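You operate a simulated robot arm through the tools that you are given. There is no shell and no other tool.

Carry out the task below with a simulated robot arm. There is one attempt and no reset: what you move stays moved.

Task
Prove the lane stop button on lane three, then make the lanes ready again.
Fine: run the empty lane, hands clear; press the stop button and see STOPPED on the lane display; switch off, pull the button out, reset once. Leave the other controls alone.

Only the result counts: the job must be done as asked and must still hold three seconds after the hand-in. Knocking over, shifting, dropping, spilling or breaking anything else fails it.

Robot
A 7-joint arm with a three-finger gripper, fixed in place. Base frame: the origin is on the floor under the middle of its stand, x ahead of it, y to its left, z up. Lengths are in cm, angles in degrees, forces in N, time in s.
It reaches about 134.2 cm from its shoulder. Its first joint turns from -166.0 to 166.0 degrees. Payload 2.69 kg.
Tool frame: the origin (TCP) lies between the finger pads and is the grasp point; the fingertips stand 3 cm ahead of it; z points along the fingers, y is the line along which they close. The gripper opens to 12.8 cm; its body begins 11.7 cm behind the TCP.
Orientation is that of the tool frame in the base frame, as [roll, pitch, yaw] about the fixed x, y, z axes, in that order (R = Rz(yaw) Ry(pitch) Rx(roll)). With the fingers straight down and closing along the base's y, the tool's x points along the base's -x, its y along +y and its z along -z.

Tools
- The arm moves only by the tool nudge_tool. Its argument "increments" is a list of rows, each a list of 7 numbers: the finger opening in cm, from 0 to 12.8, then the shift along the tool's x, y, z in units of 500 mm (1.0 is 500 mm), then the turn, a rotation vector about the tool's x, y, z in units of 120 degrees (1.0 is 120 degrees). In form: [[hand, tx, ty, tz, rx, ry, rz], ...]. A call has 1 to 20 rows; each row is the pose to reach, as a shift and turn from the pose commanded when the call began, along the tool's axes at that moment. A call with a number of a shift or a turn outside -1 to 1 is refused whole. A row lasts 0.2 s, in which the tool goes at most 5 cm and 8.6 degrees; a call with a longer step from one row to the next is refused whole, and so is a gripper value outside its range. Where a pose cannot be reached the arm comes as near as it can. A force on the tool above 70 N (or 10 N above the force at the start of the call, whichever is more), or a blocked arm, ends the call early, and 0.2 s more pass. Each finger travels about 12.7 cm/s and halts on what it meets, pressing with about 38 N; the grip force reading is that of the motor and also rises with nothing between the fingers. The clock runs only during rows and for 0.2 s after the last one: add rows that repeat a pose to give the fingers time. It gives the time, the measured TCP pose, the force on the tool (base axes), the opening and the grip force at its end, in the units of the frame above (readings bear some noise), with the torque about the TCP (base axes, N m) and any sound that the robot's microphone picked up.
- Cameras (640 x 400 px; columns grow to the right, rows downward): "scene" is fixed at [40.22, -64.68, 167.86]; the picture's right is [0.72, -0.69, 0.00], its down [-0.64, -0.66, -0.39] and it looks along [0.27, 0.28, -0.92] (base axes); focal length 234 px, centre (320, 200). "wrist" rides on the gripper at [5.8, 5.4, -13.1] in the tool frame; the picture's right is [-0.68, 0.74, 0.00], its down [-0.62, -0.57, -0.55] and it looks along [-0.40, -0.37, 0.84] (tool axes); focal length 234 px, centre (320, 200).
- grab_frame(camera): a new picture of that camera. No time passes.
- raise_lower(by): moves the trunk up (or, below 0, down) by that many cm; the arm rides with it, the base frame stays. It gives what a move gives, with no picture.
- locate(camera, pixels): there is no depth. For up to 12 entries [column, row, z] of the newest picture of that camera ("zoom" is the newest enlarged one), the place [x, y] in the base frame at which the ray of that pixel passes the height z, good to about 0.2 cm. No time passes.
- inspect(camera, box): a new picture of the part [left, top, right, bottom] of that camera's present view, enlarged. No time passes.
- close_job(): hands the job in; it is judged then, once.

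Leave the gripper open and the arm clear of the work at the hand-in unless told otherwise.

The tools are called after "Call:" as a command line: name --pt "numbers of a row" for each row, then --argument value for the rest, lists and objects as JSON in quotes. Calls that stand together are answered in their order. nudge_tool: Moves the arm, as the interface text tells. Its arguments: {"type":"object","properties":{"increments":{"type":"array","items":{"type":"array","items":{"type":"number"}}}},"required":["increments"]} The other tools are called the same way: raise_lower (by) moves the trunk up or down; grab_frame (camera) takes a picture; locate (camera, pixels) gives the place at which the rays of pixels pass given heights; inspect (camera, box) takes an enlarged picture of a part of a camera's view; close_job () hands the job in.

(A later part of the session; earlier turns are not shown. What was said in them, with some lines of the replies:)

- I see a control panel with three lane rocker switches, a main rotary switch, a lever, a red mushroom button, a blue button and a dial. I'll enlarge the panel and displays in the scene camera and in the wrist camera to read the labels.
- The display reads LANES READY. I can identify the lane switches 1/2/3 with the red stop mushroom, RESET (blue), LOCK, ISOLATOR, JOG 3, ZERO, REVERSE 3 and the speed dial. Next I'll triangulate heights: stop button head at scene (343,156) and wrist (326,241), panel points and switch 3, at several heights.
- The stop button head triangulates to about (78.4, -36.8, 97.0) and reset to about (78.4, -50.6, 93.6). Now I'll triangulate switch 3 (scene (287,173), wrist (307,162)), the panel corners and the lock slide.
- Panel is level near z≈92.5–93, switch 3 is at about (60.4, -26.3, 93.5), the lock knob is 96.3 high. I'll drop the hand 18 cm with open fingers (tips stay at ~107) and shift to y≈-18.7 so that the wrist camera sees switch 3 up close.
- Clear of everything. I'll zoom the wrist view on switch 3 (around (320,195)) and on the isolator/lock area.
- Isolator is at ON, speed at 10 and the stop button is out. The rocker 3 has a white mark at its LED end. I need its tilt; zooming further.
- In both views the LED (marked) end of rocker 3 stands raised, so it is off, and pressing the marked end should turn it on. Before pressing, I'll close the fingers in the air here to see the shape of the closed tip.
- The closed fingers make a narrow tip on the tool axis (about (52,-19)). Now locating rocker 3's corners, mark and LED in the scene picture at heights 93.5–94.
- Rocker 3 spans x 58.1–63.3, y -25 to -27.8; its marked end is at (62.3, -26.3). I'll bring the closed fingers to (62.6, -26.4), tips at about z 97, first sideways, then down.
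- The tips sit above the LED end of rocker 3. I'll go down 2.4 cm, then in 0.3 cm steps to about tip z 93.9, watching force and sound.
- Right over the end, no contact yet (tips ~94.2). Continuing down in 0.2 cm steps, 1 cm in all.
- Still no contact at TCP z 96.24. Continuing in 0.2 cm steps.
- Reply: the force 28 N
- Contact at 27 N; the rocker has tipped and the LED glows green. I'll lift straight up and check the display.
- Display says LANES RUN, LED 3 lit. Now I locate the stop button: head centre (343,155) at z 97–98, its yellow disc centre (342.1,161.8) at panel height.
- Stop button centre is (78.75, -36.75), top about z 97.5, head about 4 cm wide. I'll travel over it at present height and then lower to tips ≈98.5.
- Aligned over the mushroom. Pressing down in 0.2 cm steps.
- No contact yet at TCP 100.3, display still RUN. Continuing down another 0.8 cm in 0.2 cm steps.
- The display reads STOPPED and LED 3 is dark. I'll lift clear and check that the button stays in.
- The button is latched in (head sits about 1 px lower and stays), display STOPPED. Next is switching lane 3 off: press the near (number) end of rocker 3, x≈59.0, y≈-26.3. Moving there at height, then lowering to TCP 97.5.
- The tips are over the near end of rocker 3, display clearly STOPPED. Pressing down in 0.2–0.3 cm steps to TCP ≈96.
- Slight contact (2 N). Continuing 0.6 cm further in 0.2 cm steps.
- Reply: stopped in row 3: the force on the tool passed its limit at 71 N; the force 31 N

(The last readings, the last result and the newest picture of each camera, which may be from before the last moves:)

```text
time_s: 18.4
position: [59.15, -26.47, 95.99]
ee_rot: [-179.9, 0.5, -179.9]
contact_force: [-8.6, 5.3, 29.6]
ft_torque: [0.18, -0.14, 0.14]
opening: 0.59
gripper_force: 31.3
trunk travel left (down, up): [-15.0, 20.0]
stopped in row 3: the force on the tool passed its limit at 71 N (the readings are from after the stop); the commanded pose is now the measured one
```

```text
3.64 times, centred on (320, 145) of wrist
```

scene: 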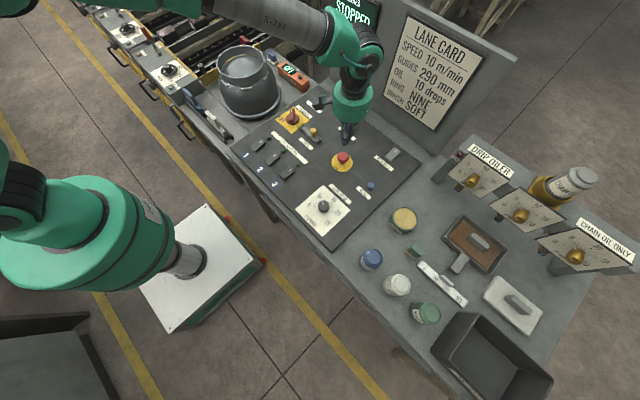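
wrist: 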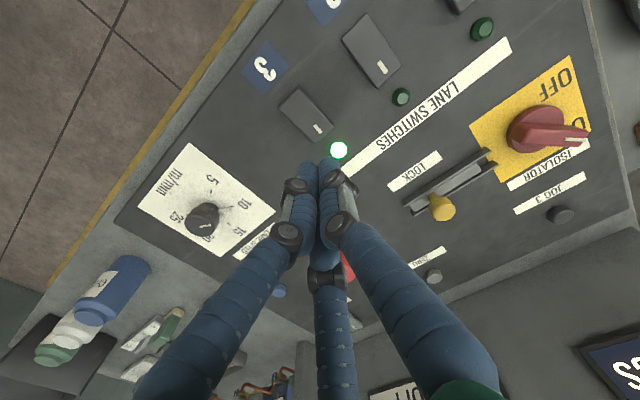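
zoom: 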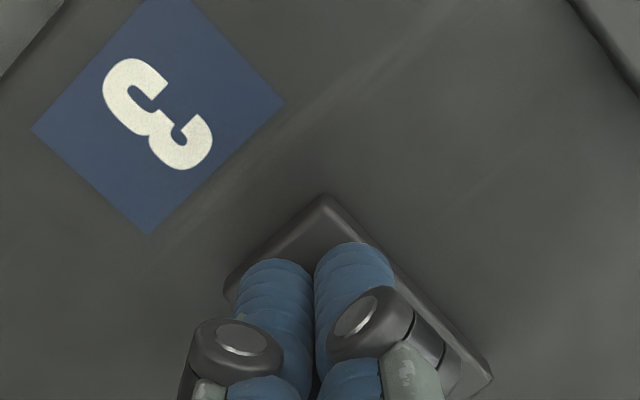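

Force reached 71 N; the rocker is at its stop. I'll lift off and look at which end is up now.

Call:
nudge_tool --pt "0 0 0 -0.03 0 0 0" --pt "0 0 0 -0.08 0 0 0" --pt "0 0 0 -0.14 0 0 0" --pt "0 0.05 0 -0.2 0 0 0" --pt "0 0.1 0.03 -0.2 0 0 0" --pt "0 0.1 0.03 -0.2 0 0 0"

Call:
inspect --camera "scene" --box '[270, 155, 310, 190]'

Call:
inspect --camera "scene" --box '[250, 130, 330, 200]'

Call:
grab_frame --camera "wrist"

```text
time_s: 19.8
position: [54.0, -24.94, 105.64]
ee_rot: [-179.9, 0.1, -180.0]
contact_force: [-0.1, 0.1, 0.7]
ft_torque: [-0.03, -0.04, 0.02]
opening: 0.19
gripper_force: 30.8
trunk travel left (down, up): [-15.0, 20.0]
```

```text
11.43 times, centred on (290, 172) of scene
```

zoom: 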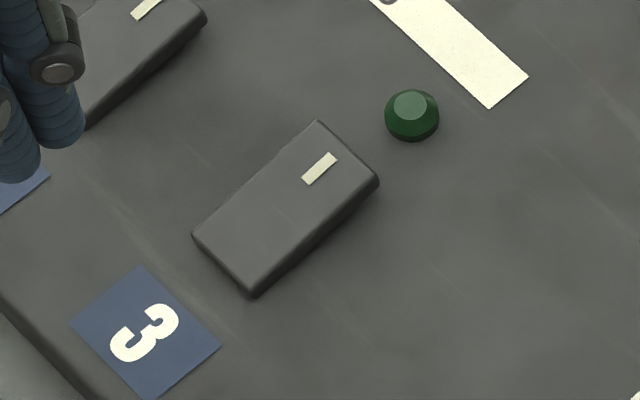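

```text
5.71 times, centred on (290, 165) of scene
```

zoom: 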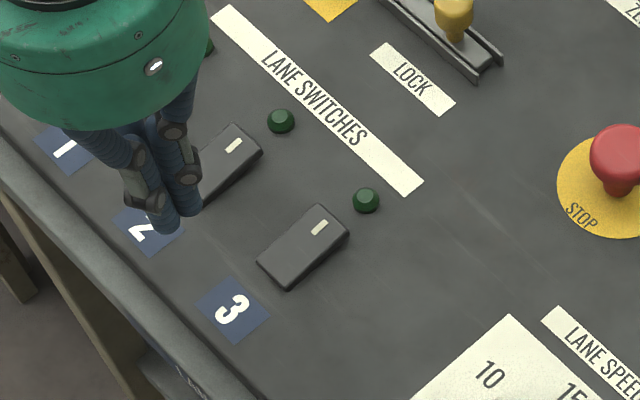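

```text
taken
```

wrist: 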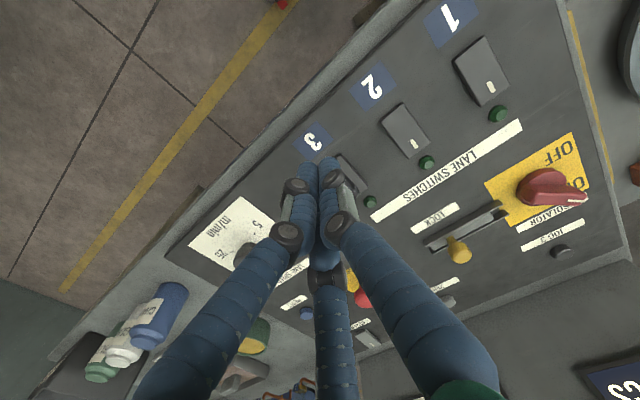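

Rocker 3 is back exactly as at the start (LED end raised, off). Next I pull the stop button out. I move above it at (78.75, -36.7, 107) and open the fingers to 8 cm to see their shape around the head.

Call:
nudge_tool --pt "0 -0.082 -0.039 -0.02 0 0 0" --pt "0 -0.164 -0.078 -0.02 0 0 0" --pt "0 -0.246 -0.117 -0.02 0 0 0" --pt "1 -0.328 -0.156 -0.02 0 0 0" --pt "3 -0.41 -0.195 -0.02 0 0 0" --pt "5 -0.492 -0.234 -0.02 0 0 0" --pt "7 -0.492 -0.234 -0.02 0 0 0" --pt "8 -0.492 -0.234 -0.02 0 0 0" --pt "8 -0.492 -0.234 -0.02 0 0 0"

Call:
grab_frame --camera "wrist"

Call:
inspect --camera "scene" --box '[300, 80, 400, 190]'

```text
time_s: 21.8
position: [78.88, -36.83, 106.77]
ee_rot: [-179.9, 0.2, -180.0]
contact_force: [-0.3, 0.3, -0.8]
ft_torque: [0.03, 0.0, -0.01]
opening: 7.99
gripper_force: 0.1
trunk travel left (down, up): [-15.0, 20.0]
```

```text
taken
```

wrist: 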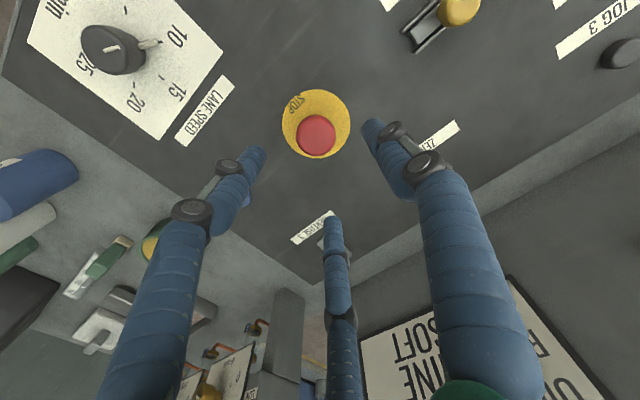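

```text
3.64 times, centred on (350, 135) of scene
```

zoom: 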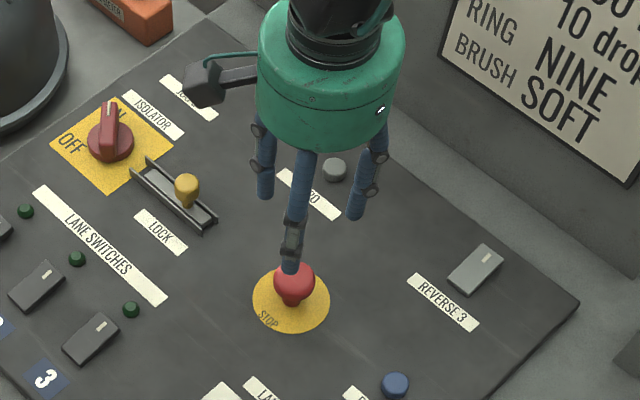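

The three fingers hang vertically at 120° around the axis. Locating the red head in the wrist view, centre about (316,135), to refine centring.

Call:
inspect --camera "wrist" --box '[276, 85, 356, 165]'

Call:
locate --camera "wrist" --pixels '[[316, 135, 95.5], [316, 135, 96.5], [297, 135, 95.5], [336, 135, 95.5], [317, 123, 92.7]]'

```text
5.00 times, centred on (316, 125) of wrist
```

zoom: 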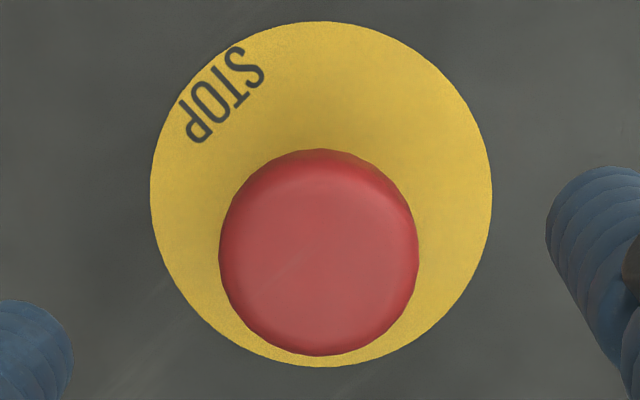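

```text
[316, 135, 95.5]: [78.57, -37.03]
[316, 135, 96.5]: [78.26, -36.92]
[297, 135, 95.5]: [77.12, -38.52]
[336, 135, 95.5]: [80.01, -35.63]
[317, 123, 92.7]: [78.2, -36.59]
```

Head is 4.2 cm wide, centred near (78.4, -36.9). I'll shift 0.25 cm and lower with fingers open at 8 cm to TCP ≈96.6, so the tips go just below the head without touching the panel.

Call:
nudge_tool --pt "8 0.005 -0.001 0.05 0 0 0" --pt "8 0.005 -0.001 0.1 0 0 0" --pt "8 0.005 -0.001 0.15 0 0 0" --pt "8 0.005 -0.001 0.18 0 0 0" --pt "8 0.005 -0.001 0.2 0 0 0" --pt "8 0.005 -0.001 0.2 0 0 0"

Call:
grab_frame --camera "wrist"

Call:
inspect --camera "scene" --box '[310, 110, 390, 180]'

```text
time_s: 23.2
position: [78.53, -36.88, 96.73]
ee_rot: [-179.9, 0.3, -180.0]
contact_force: [-0.1, -1.1, -0.1]
ft_torque: [-0.03, 0.01, 0.04]
opening: 8.02
gripper_force: 0.2
trunk travel left (down, up): [-15.0, 20.0]
```

```text
taken
```

wrist: 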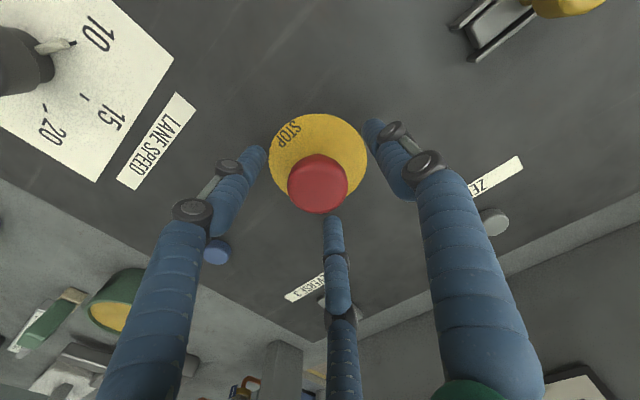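

```text
5.71 times, centred on (350, 145) of scene
```

zoom: 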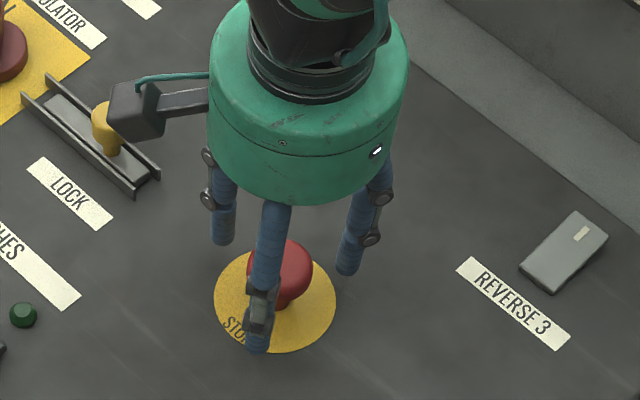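

Call:
locate --camera "scene" --pixels '[[339, 170.3, 93], [339, 170.3, 94], [339, 170.3, 95], [333, 152.5, 93], [333, 152.5, 94], [333, 152.5, 95]]'

Call:
inspect --camera "wrist" --box '[240, 100, 400, 220]'

```text
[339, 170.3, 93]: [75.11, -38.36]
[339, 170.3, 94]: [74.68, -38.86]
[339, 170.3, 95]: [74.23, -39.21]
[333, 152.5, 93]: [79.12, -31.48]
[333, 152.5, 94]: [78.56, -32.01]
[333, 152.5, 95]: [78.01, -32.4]
```

```text
3.33 times, centred on (320, 160) of wrist
```

zoom: 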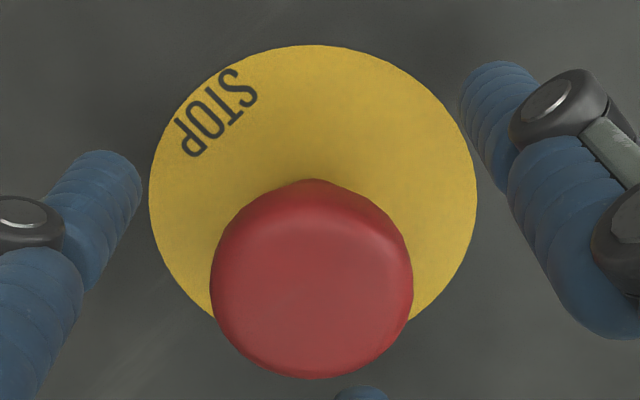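

Tips are at about z 94, panel at 92.7. Lowering another 0.5 cm and closing onto the head.

Call:
nudge_tool --pt "8 0 0 0.01 0 0 0" --pt "6.5 0 0 0.01 0 0 0" --pt "5.2 0 0 0.01 0 0 0" --pt "4.4 0 0 0.01 0 0 0" --pt "3.6 0 0 0.01 0 0 0" --pt "2.5 0 0 0.01 0 0 0" --pt "2.5 0 0 0.01 0 0 0" --pt "2.5 0 0 0.01 0 0 0"

Call:
inspect --camera "wrist" --box '[240, 100, 400, 220]'

Call:
inspect --camera "scene" --box '[310, 110, 390, 180]'

```text
time_s: 25.0
position: [78.46, -36.74, 96.24]
ee_rot: [-180.0, 0.2, 180.0]
contact_force: [-1.0, -4.1, -0.4]
ft_torque: [-0.07, 0.02, 0.03]
opening: 4.12
gripper_force: 12.2
trunk travel left (down, up): [-15.0, 20.0]
```

```text
3.33 times, centred on (320, 160) of wrist
```

zoom: 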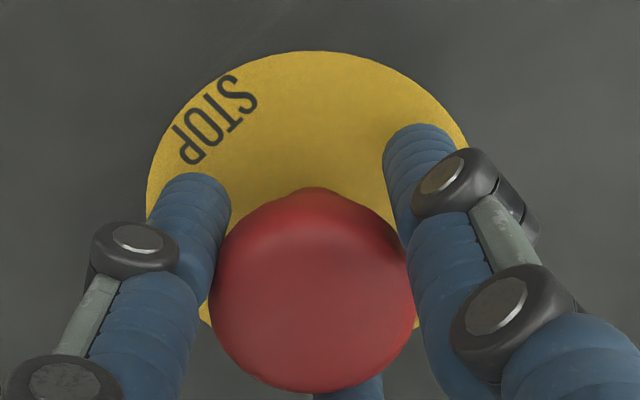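

```text
5.71 times, centred on (350, 145) of scene
```

zoom: 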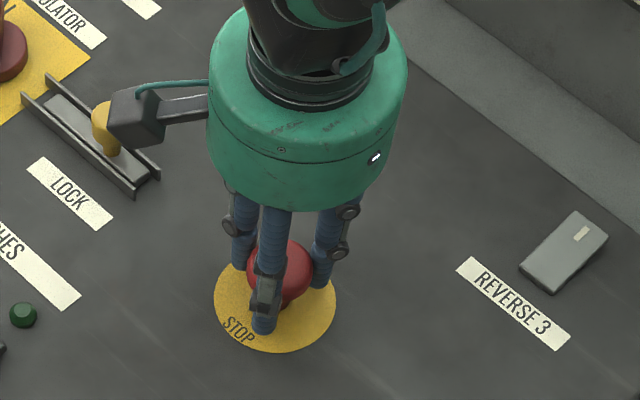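

Fingers hold the head (opening 4.12). Tightening fully, then pulling up 0.8 cm in 0.2 cm steps.

Call:
nudge_tool --pt "0 0 0 0 0 0 0" --pt "0 0 0 0 0 0 0" --pt "0 0 0 -0.004 0 0 0" --pt "0 0 0 -0.008 0 0 0" --pt "0 0 0 -0.012 0 0 0" --pt "0 0 0 -0.016 0 0 0"

Call:
inspect --camera "scene" --box '[310, 110, 390, 180]'

Call:
inspect --camera "scene" --box '[310, 0, 410, 80]'

Call:
inspect --camera "wrist" --box '[240, 100, 400, 220]'

```text
time_s: 26.4
position: [78.5, -36.83, 96.99]
ee_rot: [-179.9, 0.2, -180.0]
contact_force: [-2.6, -11.5, -0.2]
ft_torque: [-0.16, 0.03, 0.0]
opening: 4.04
gripper_force: 38.7
trunk travel left (down, up): [-15.0, 20.0]
```

```text
5.71 times, centred on (350, 145) of scene
```

zoom: 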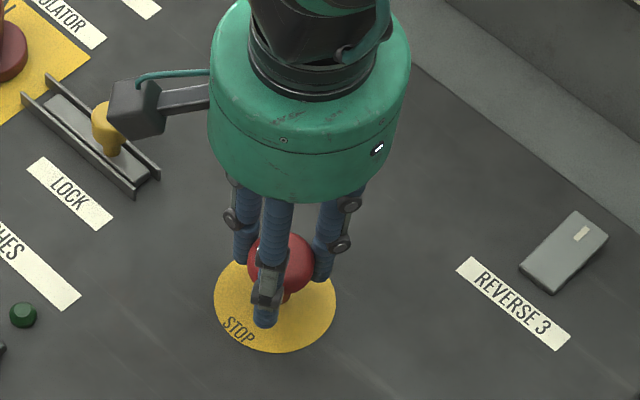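

```text
5.00 times, centred on (360, 40) of scene
```

zoom: 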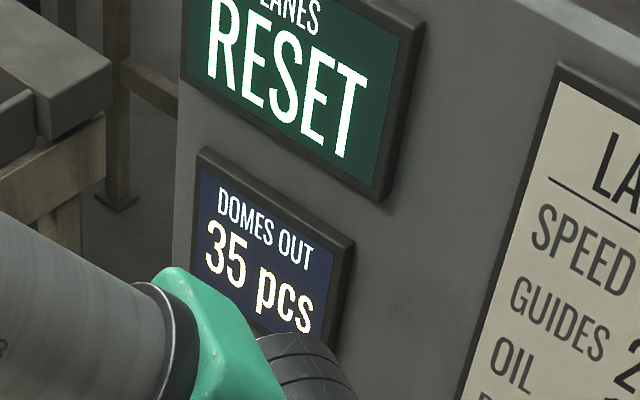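

```text
3.33 times, centred on (320, 160) of wrist
```

zoom: 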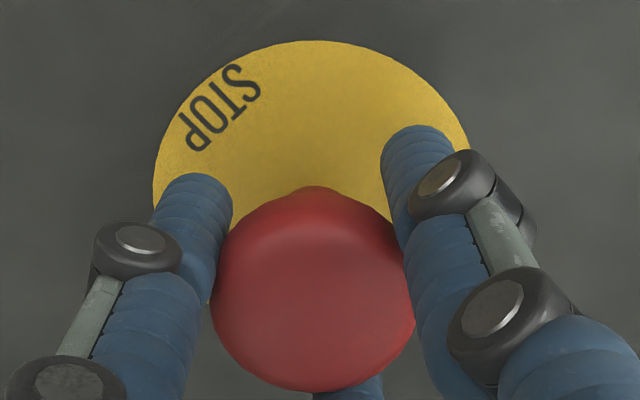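

The display now says RESET, so the button came out. I'll open the fingers in place to 8 cm, then lift straight up.

Call:
nudge_tool --pt "3 0 0 0 0 0 0" --pt "5 0 0 0 0 0 0" --pt "7 0 0 0 0 0 0" --pt "8 0 0 0 0 0 0" --pt "8 0 0 0 0 0 0" --pt "8 0 0 -0.05 0 0 0" --pt "8 0 0 -0.12 0 0 0" --pt "8 0 0 -0.2 0 0 0" --pt "8 0 0 -0.2 0 0 0"

Call:
grab_frame --camera "scene"

Call:
inspect --camera "scene" --box '[325, 140, 361, 176]'

Call:
inspect --camera "scene" --box '[310, 0, 410, 80]'

Call:
grab_frame --camera "wrist"

```text
time_s: 28.4
position: [78.45, -36.74, 107.03]
ee_rot: [-179.9, 0.2, 180.0]
contact_force: [0.5, 0.1, 0.3]
ft_torque: [-0.01, -0.02, -0.02]
opening: 8.0
gripper_force: 0.1
trunk travel left (down, up): [-15.0, 20.0]
```

```text
taken
```

scene: 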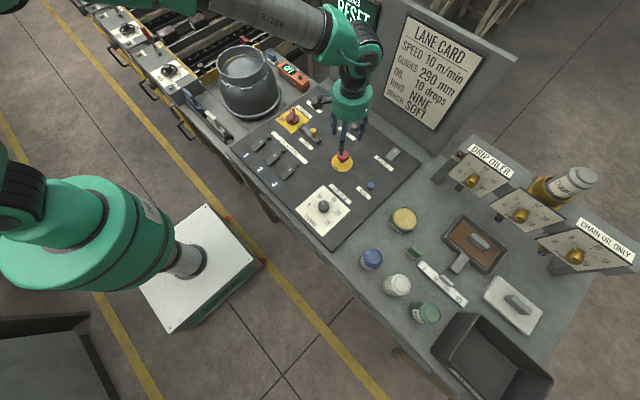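

```text
11.11 times, centred on (343, 158) of scene
```

zoom: 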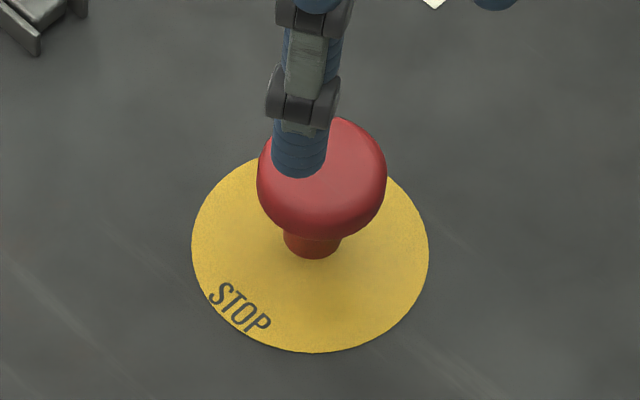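

```text
5.00 times, centred on (360, 40) of scene
```

zoom: 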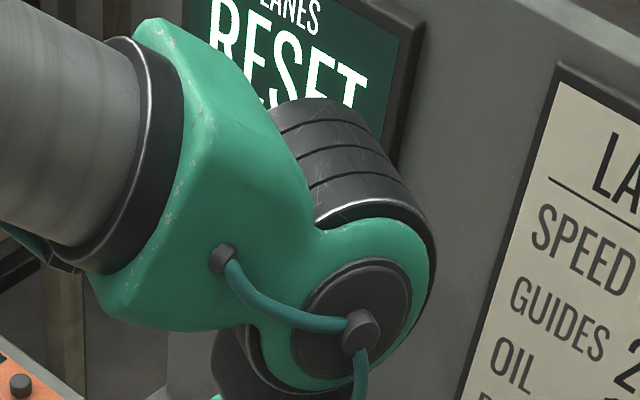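

```text
taken
```

wrist: 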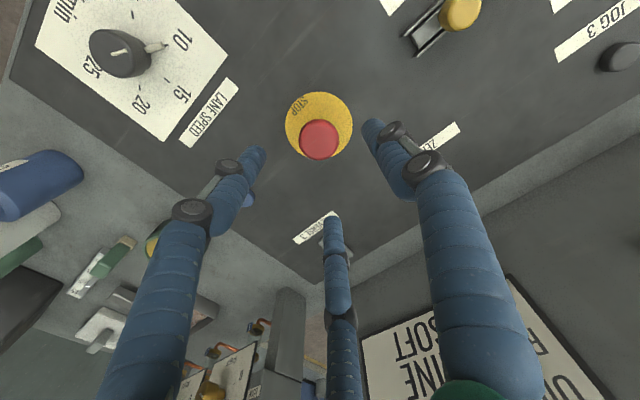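

The stop button is back out exactly as at first, and the display asks for RESET. Now moving over to the blue RESET button near (78.5, -50.9), staying at height with fingers open so that the wrist camera can confirm its place.

Call:
nudge_tool --pt "8 0 -0.095 0 0 0 0" --pt "8 0 -0.19 0 0 0 0" --pt "8 0 -0.284 0 0 0 0" --pt "8 0 -0.284 0 0 0 0"

Call:
grab_frame --camera "wrist"

Call:
inspect --camera "wrist" --box '[240, 80, 400, 200]'

Call:
inspect --camera "scene" --box '[320, 130, 430, 240]'

```text
time_s: 29.4
position: [78.45, -50.89, 106.95]
ee_rot: [-179.9, 0.2, 180.0]
contact_force: [0.2, -0.5, -0.2]
ft_torque: [0.06, 0.01, -0.01]
opening: 8.0
gripper_force: 0.1
trunk travel left (down, up): [-15.0, 20.0]
```

```text
taken
```

wrist: 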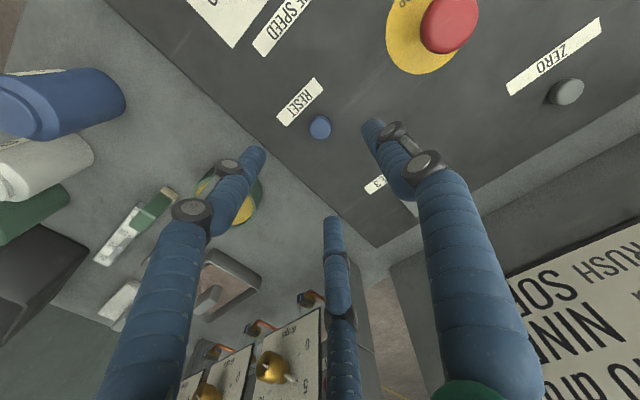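

```text
3.33 times, centred on (320, 140) of wrist
```

zoom: 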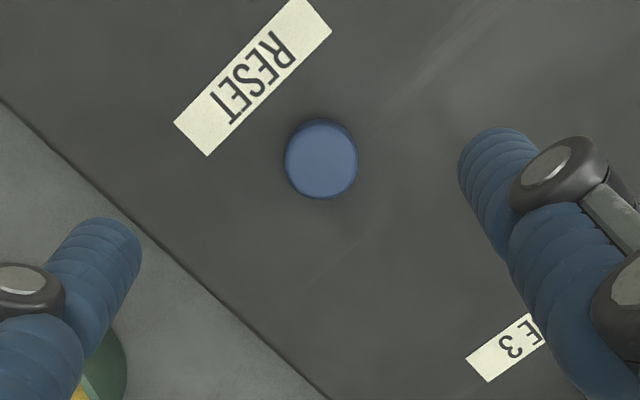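

```text
3.64 times, centred on (375, 185) of scene
```

zoom: 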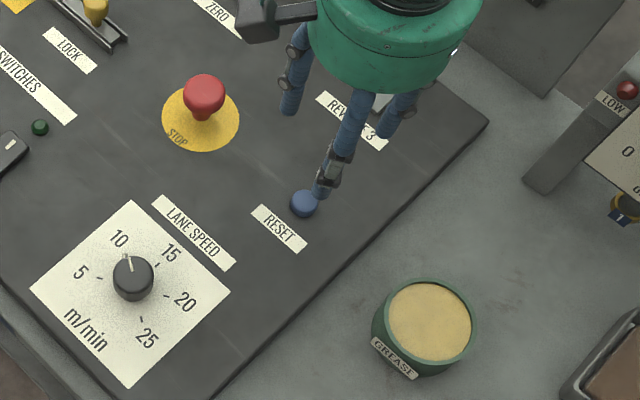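

Call:
locate --camera "wrist" --pixels '[[320.3, 128, 93], [320.3, 128, 93.6], [320.3, 128, 94.2]]'

Call:
locate --camera "scene" --pixels '[[370.6, 185.6, 93.6], [370.6, 185.6, 94.2]]'

```text
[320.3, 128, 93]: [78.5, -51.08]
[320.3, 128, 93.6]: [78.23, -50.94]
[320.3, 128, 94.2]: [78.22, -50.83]
```

```text
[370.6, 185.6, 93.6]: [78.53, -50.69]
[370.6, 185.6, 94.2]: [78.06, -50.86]
```

RESET is centred at (78.3, -50.85), right under the tool axis. Closing the fingers and lowering to TCP ≈98 (tips still 1–2 cm above it).

Call:
nudge_tool --pt "6 0.002 0 0 0 0 0" --pt "4 0.002 0 0 0 0 0" --pt "2 0.002 0 0 0 0 0" --pt "0 0.002 0 0 0 0 0" --pt "0 0.002 0 0 0 0 0" --pt "0 0.002 0 0.08 0 0 0" --pt "0 0.002 0 0.14 0 0 0" --pt "0 0.002 0 0.18 0 0 0" --pt "0 0.002 0 0.18 0 0 0"

Call:
inspect --camera "wrist" --box '[250, 90, 390, 200]'

Call:
inspect --camera "scene" --box '[330, 140, 410, 210]'

Call:
inspect --camera "scene" --box '[310, 0, 410, 80]'

```text
time_s: 31.4
position: [78.28, -50.99, 98.15]
ee_rot: [-180.0, 0.1, 180.0]
contact_force: [0.8, 0.7, -0.1]
ft_torque: [0.02, 0.03, -0.04]
opening: 0.21
gripper_force: 31.2
trunk travel left (down, up): [-15.0, 20.0]
```

```text
3.64 times, centred on (320, 145) of wrist
```

zoom: 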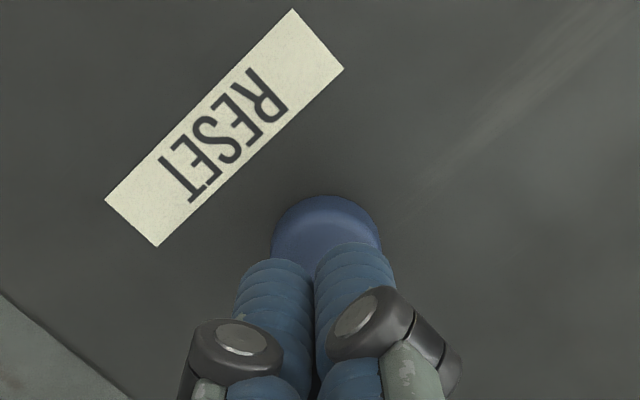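

```text
5.71 times, centred on (370, 175) of scene
```

zoom: 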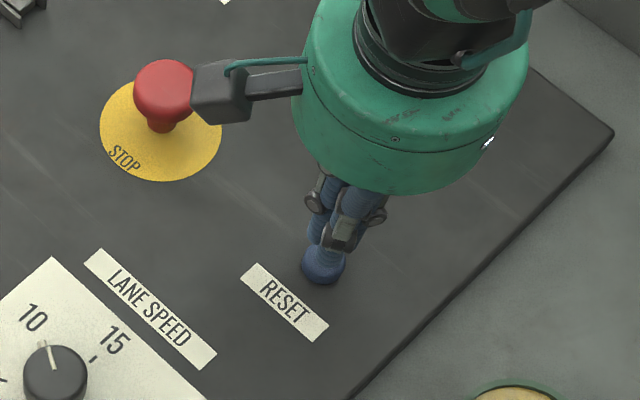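

```text
5.00 times, centred on (360, 40) of scene
```

zoom: 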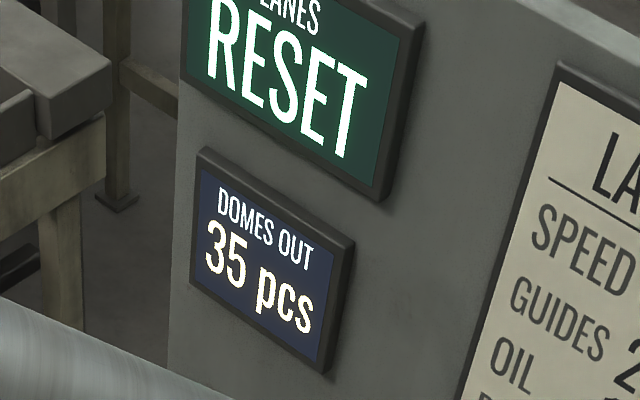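

Aligned. Lowering 1.2 cm to near contact, one steady downward motion, watching the force.

Call:
nudge_tool --pt "0 0 0 0.006 0 0 0" --pt "0 0 0 0.012 0 0 0" --pt "0 0 0 0.018 0 0 0" --pt "0 0 0 0.024 0 0 0"

Call:
inspect --camera "scene" --box '[330, 140, 410, 210]'

Call:
inspect --camera "scene" --box '[310, 0, 410, 80]'

```text
time_s: 32.4
position: [78.4, -51.02, 96.81]
ee_rot: [-179.9, 0.2, -179.9]
contact_force: [0.0, 0.5, 0.4]
ft_torque: [0.02, -0.03, -0.02]
opening: 0.21
gripper_force: 31.5
trunk travel left (down, up): [-15.0, 20.0]
```

```text
5.71 times, centred on (370, 175) of scene
```

zoom: 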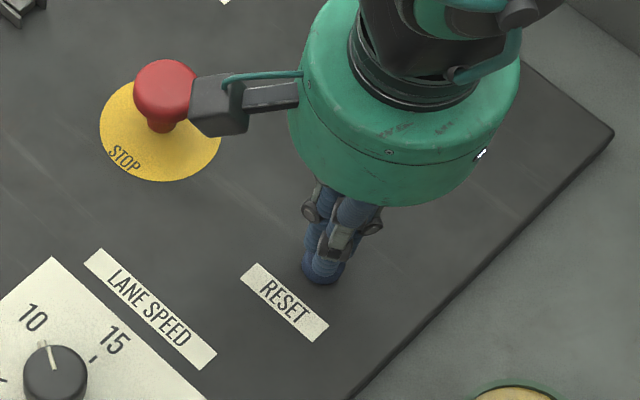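

```text
5.00 times, centred on (360, 40) of scene
```

zoom: 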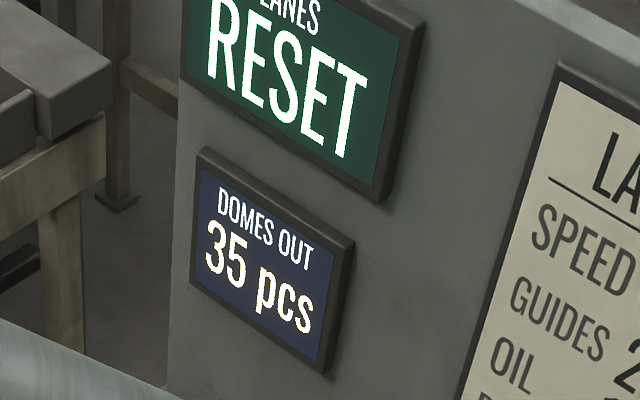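

No contact yet, display still RESET. Continuing down 0.6 cm.

Call:
nudge_tool --pt "0 0 0 0.004 0 0 0" --pt "0 0 0 0.008 0 0 0" --pt "0 0 0 0.012 0 0 0"

Call:
inspect --camera "scene" --box '[310, 0, 410, 80]'

```text
time_s: 33.2
position: [78.33, -50.93, 96.17]
ee_rot: [-179.8, 0.2, -180.0]
contact_force: [0.0, 0.3, 0.1]
ft_torque: [-0.02, -0.02, -0.03]
opening: 0.21
gripper_force: 30.9
trunk travel left (down, up): [-15.0, 20.0]
```

```text
5.00 times, centred on (360, 40) of scene
```

zoom: 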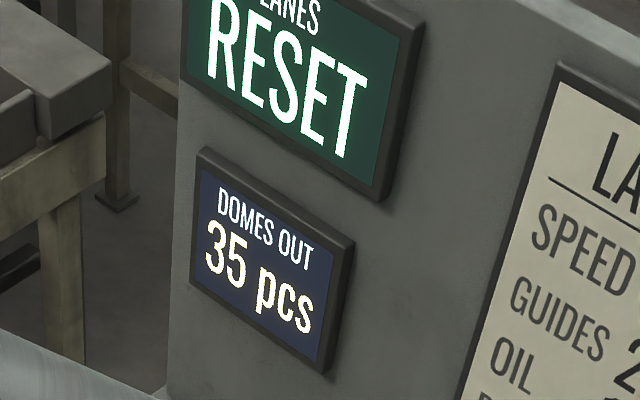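

Still no contact. Another 0.4 cm down, in 0.2 cm steps.

Call:
nudge_tool --pt "0 0 0 0.004 0 0 0" --pt "0 0 0 0.008 0 0 0"

Call:
inspect --camera "scene" --box '[310, 0, 410, 80]'

Call:
inspect --camera "wrist" --box '[250, 90, 390, 200]'

```text
time_s: 33.8
position: [78.39, -51.08, 95.87]
ee_rot: [-179.9, 0.1, -180.0]
contact_force: [1.0, 0.6, 0.4]
ft_torque: [0.01, -0.03, -0.01]
opening: 0.61
gripper_force: 31.5
trunk travel left (down, up): [-15.0, 20.0]
```

```text
5.00 times, centred on (360, 40) of scene
```

zoom: 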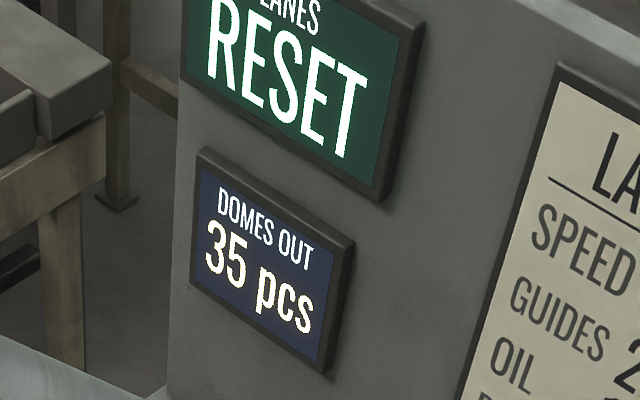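

```text
3.64 times, centred on (320, 145) of wrist
```

zoom: 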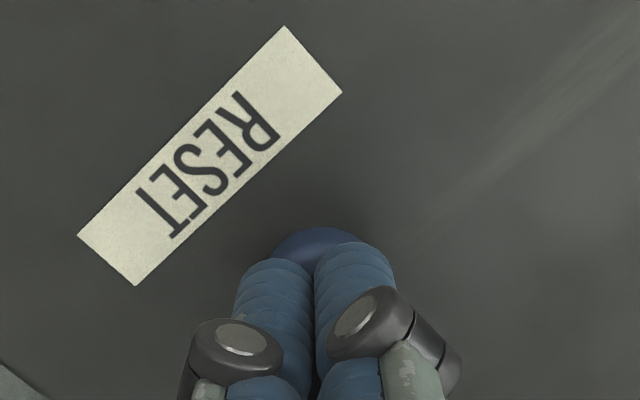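

The opening reading rose to 0.61, so the tips have just touched. Pressing on 0.4 cm more.

Call:
nudge_tool --pt "0 0 0 0.004 0 0 0" --pt "0 0 0 0.008 0 0 0"

Call:
inspect --camera "scene" --box '[310, 0, 410, 80]'

Call:
inspect --camera "wrist" --box '[250, 90, 390, 200]'

```text
time_s: 34.4
position: [78.53, -50.99, 95.61]
ee_rot: [-179.9, 0.2, 179.9]
contact_force: [-2.1, 0.3, 5.6]
ft_torque: [0.02, 0.09, 0.02]
opening: 0.6
gripper_force: 31.5
trunk travel left (down, up): [-15.0, 20.0]
heard: click
```

```text
5.00 times, centred on (360, 40) of scene
```

zoom: 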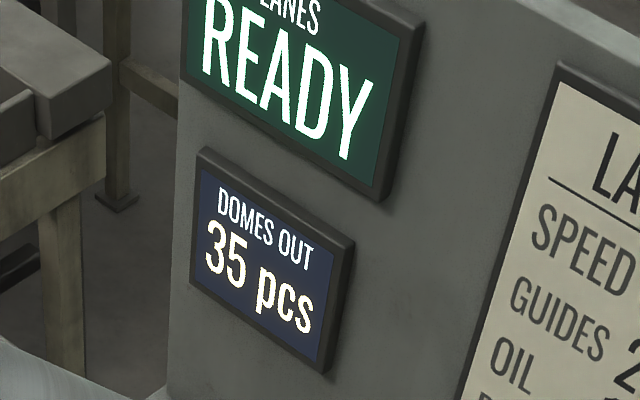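

```text
3.64 times, centred on (320, 145) of wrist
```

zoom: 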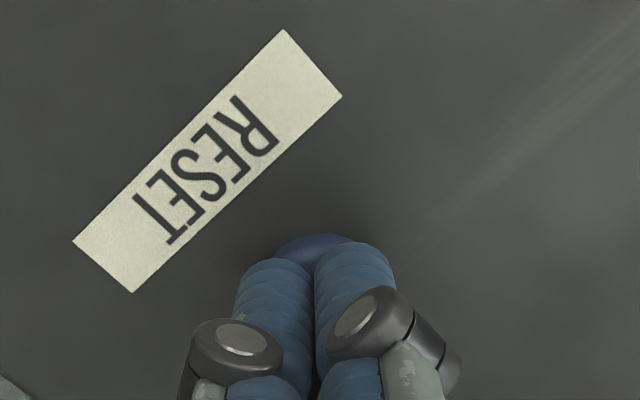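

A click, and the display reads READY again: the single reset is done. Lifting straight up and away.

Call:
nudge_tool --pt "0 0 0 -0.04 0 0 0" --pt "0 0 0 -0.12 0 0 0" --pt "0 0 0 -0.21 0 0 0" --pt "0 0 0 -0.3 0 0 0" --pt "0 0 0 -0.39 0 0 0" --pt "0 0 0 -0.48 0 0 0" --pt "0 0 0 -0.48 0 0 0"

Call:
grab_frame --camera "scene"

```text
time_s: 36.0
position: [78.32, -50.91, 119.56]
ee_rot: [-179.9, 0.1, -180.0]
contact_force: [-0.6, 0.8, 0.5]
ft_torque: [-0.01, -0.04, 0.04]
opening: 0.22
gripper_force: 31.1
trunk travel left (down, up): [-15.0, 20.0]
```

```text
taken
```

scene: 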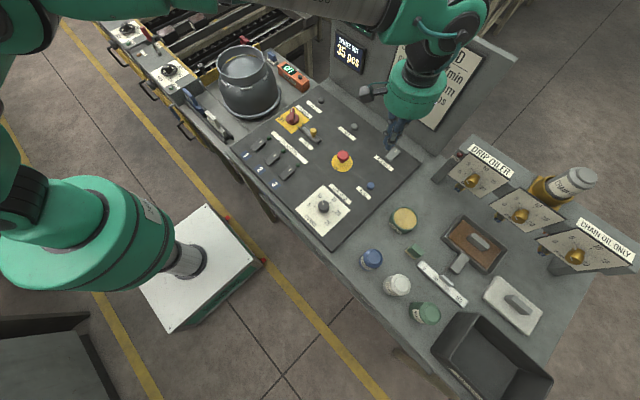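

All controls in view look right. I'll return to the starting pose (52.1, -14.7, 128.4), rising as I go, and open the fingers.

Call:
nudge_tool --pt "0 0.0524 0.0724 -0.03 0 0 0" --pt "1.5 0.1048 0.1448 -0.06 0 0 0" --pt "3 0.1572 0.2172 -0.09 0 0 0" --pt "5 0.2096 0.2896 -0.12 0 0 0" --pt "7 0.262 0.362 -0.14 0 0 0" --pt "9 0.3144 0.4344 -0.16 0 0 0" --pt "11 0.3668 0.5068 -0.176 0 0 0" --pt "12.8 0.4192 0.5792 -0.176 0 0 0" --pt "12.8 0.4716 0.6516 -0.176 0 0 0" --pt "12.8 0.524 0.724 -0.176 0 0 0" --pt "12.8 0.524 0.724 -0.176 0 0 0"

Call:
grab_frame --camera "scene"

Call:
inspect --camera "scene" --box '[230, 80, 420, 250]'

Call:
inspect --camera "scene" --box '[310, 0, 410, 80]'

Call:
grab_frame --camera "wrist"

```text
time_s: 38.4
position: [52.0, -14.52, 128.3]
ee_rot: [-179.9, 0.3, 179.9]
contact_force: [-0.7, 0.5, 0.4]
ft_torque: [-0.04, -0.07, 0.03]
opening: 12.77
gripper_force: 0.1
trunk travel left (down, up): [-15.0, 20.0]
```

```text
taken
```

scene: 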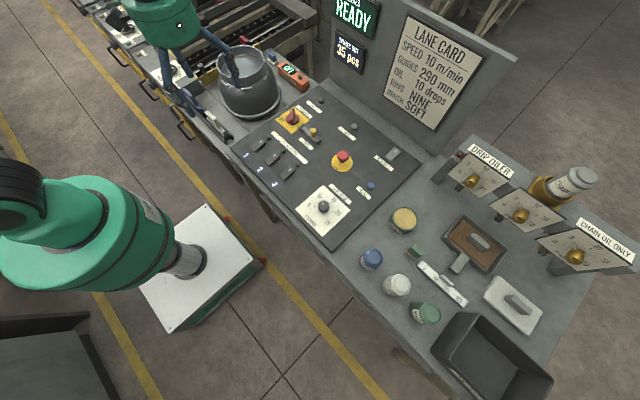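

```text
2.35 times, centred on (325, 165) of scene
```

zoom: 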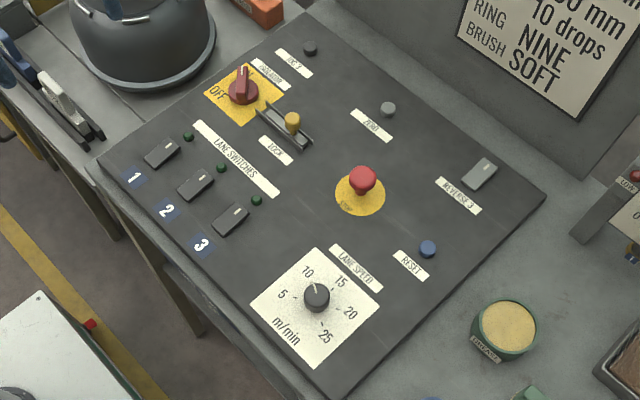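

```text
5.00 times, centred on (360, 40) of scene
```

zoom: 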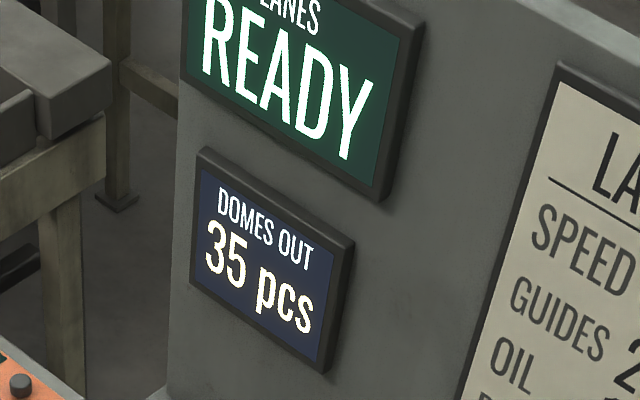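

```text
taken
```

wrist: 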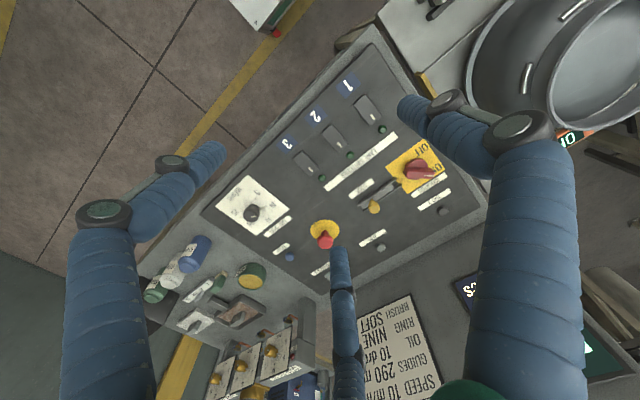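

The display reads READY and all the lane lamps are dark. Rocker 3 is off, the stop button is out, and the other controls are where they were at the start. The gripper is open and the arm is clear at its starting pose, so I'm handing in the job.

Call:
close_job

```text
The job is handed in.
```

The lane three stop button works, the lanes are back to READY, and the job is handed in.

1. **Run:** I switched lane 3 on and lifted the hand off. The display showed RUN and the lane 3 lamp lit.
2. **Stop:** I pressed the stop button. The display showed STOPPED, the lamp went dark and the button stayed in.
3. **Switch off:** I switched lane 3 off. The press reached the 70 N force limit when the switch hit its end stop. Afterwards the switch looked the same as at the start.
4. **Pull out:** I pulled the button out, and the display changed to RESET.
5. **Reset:** I pressed RESET once. It clicked, and the display went back to READY.

I left the other controls alone, and they look the same as at the start. The gripper is open, and the arm is back at its starting position, clear of the panel.
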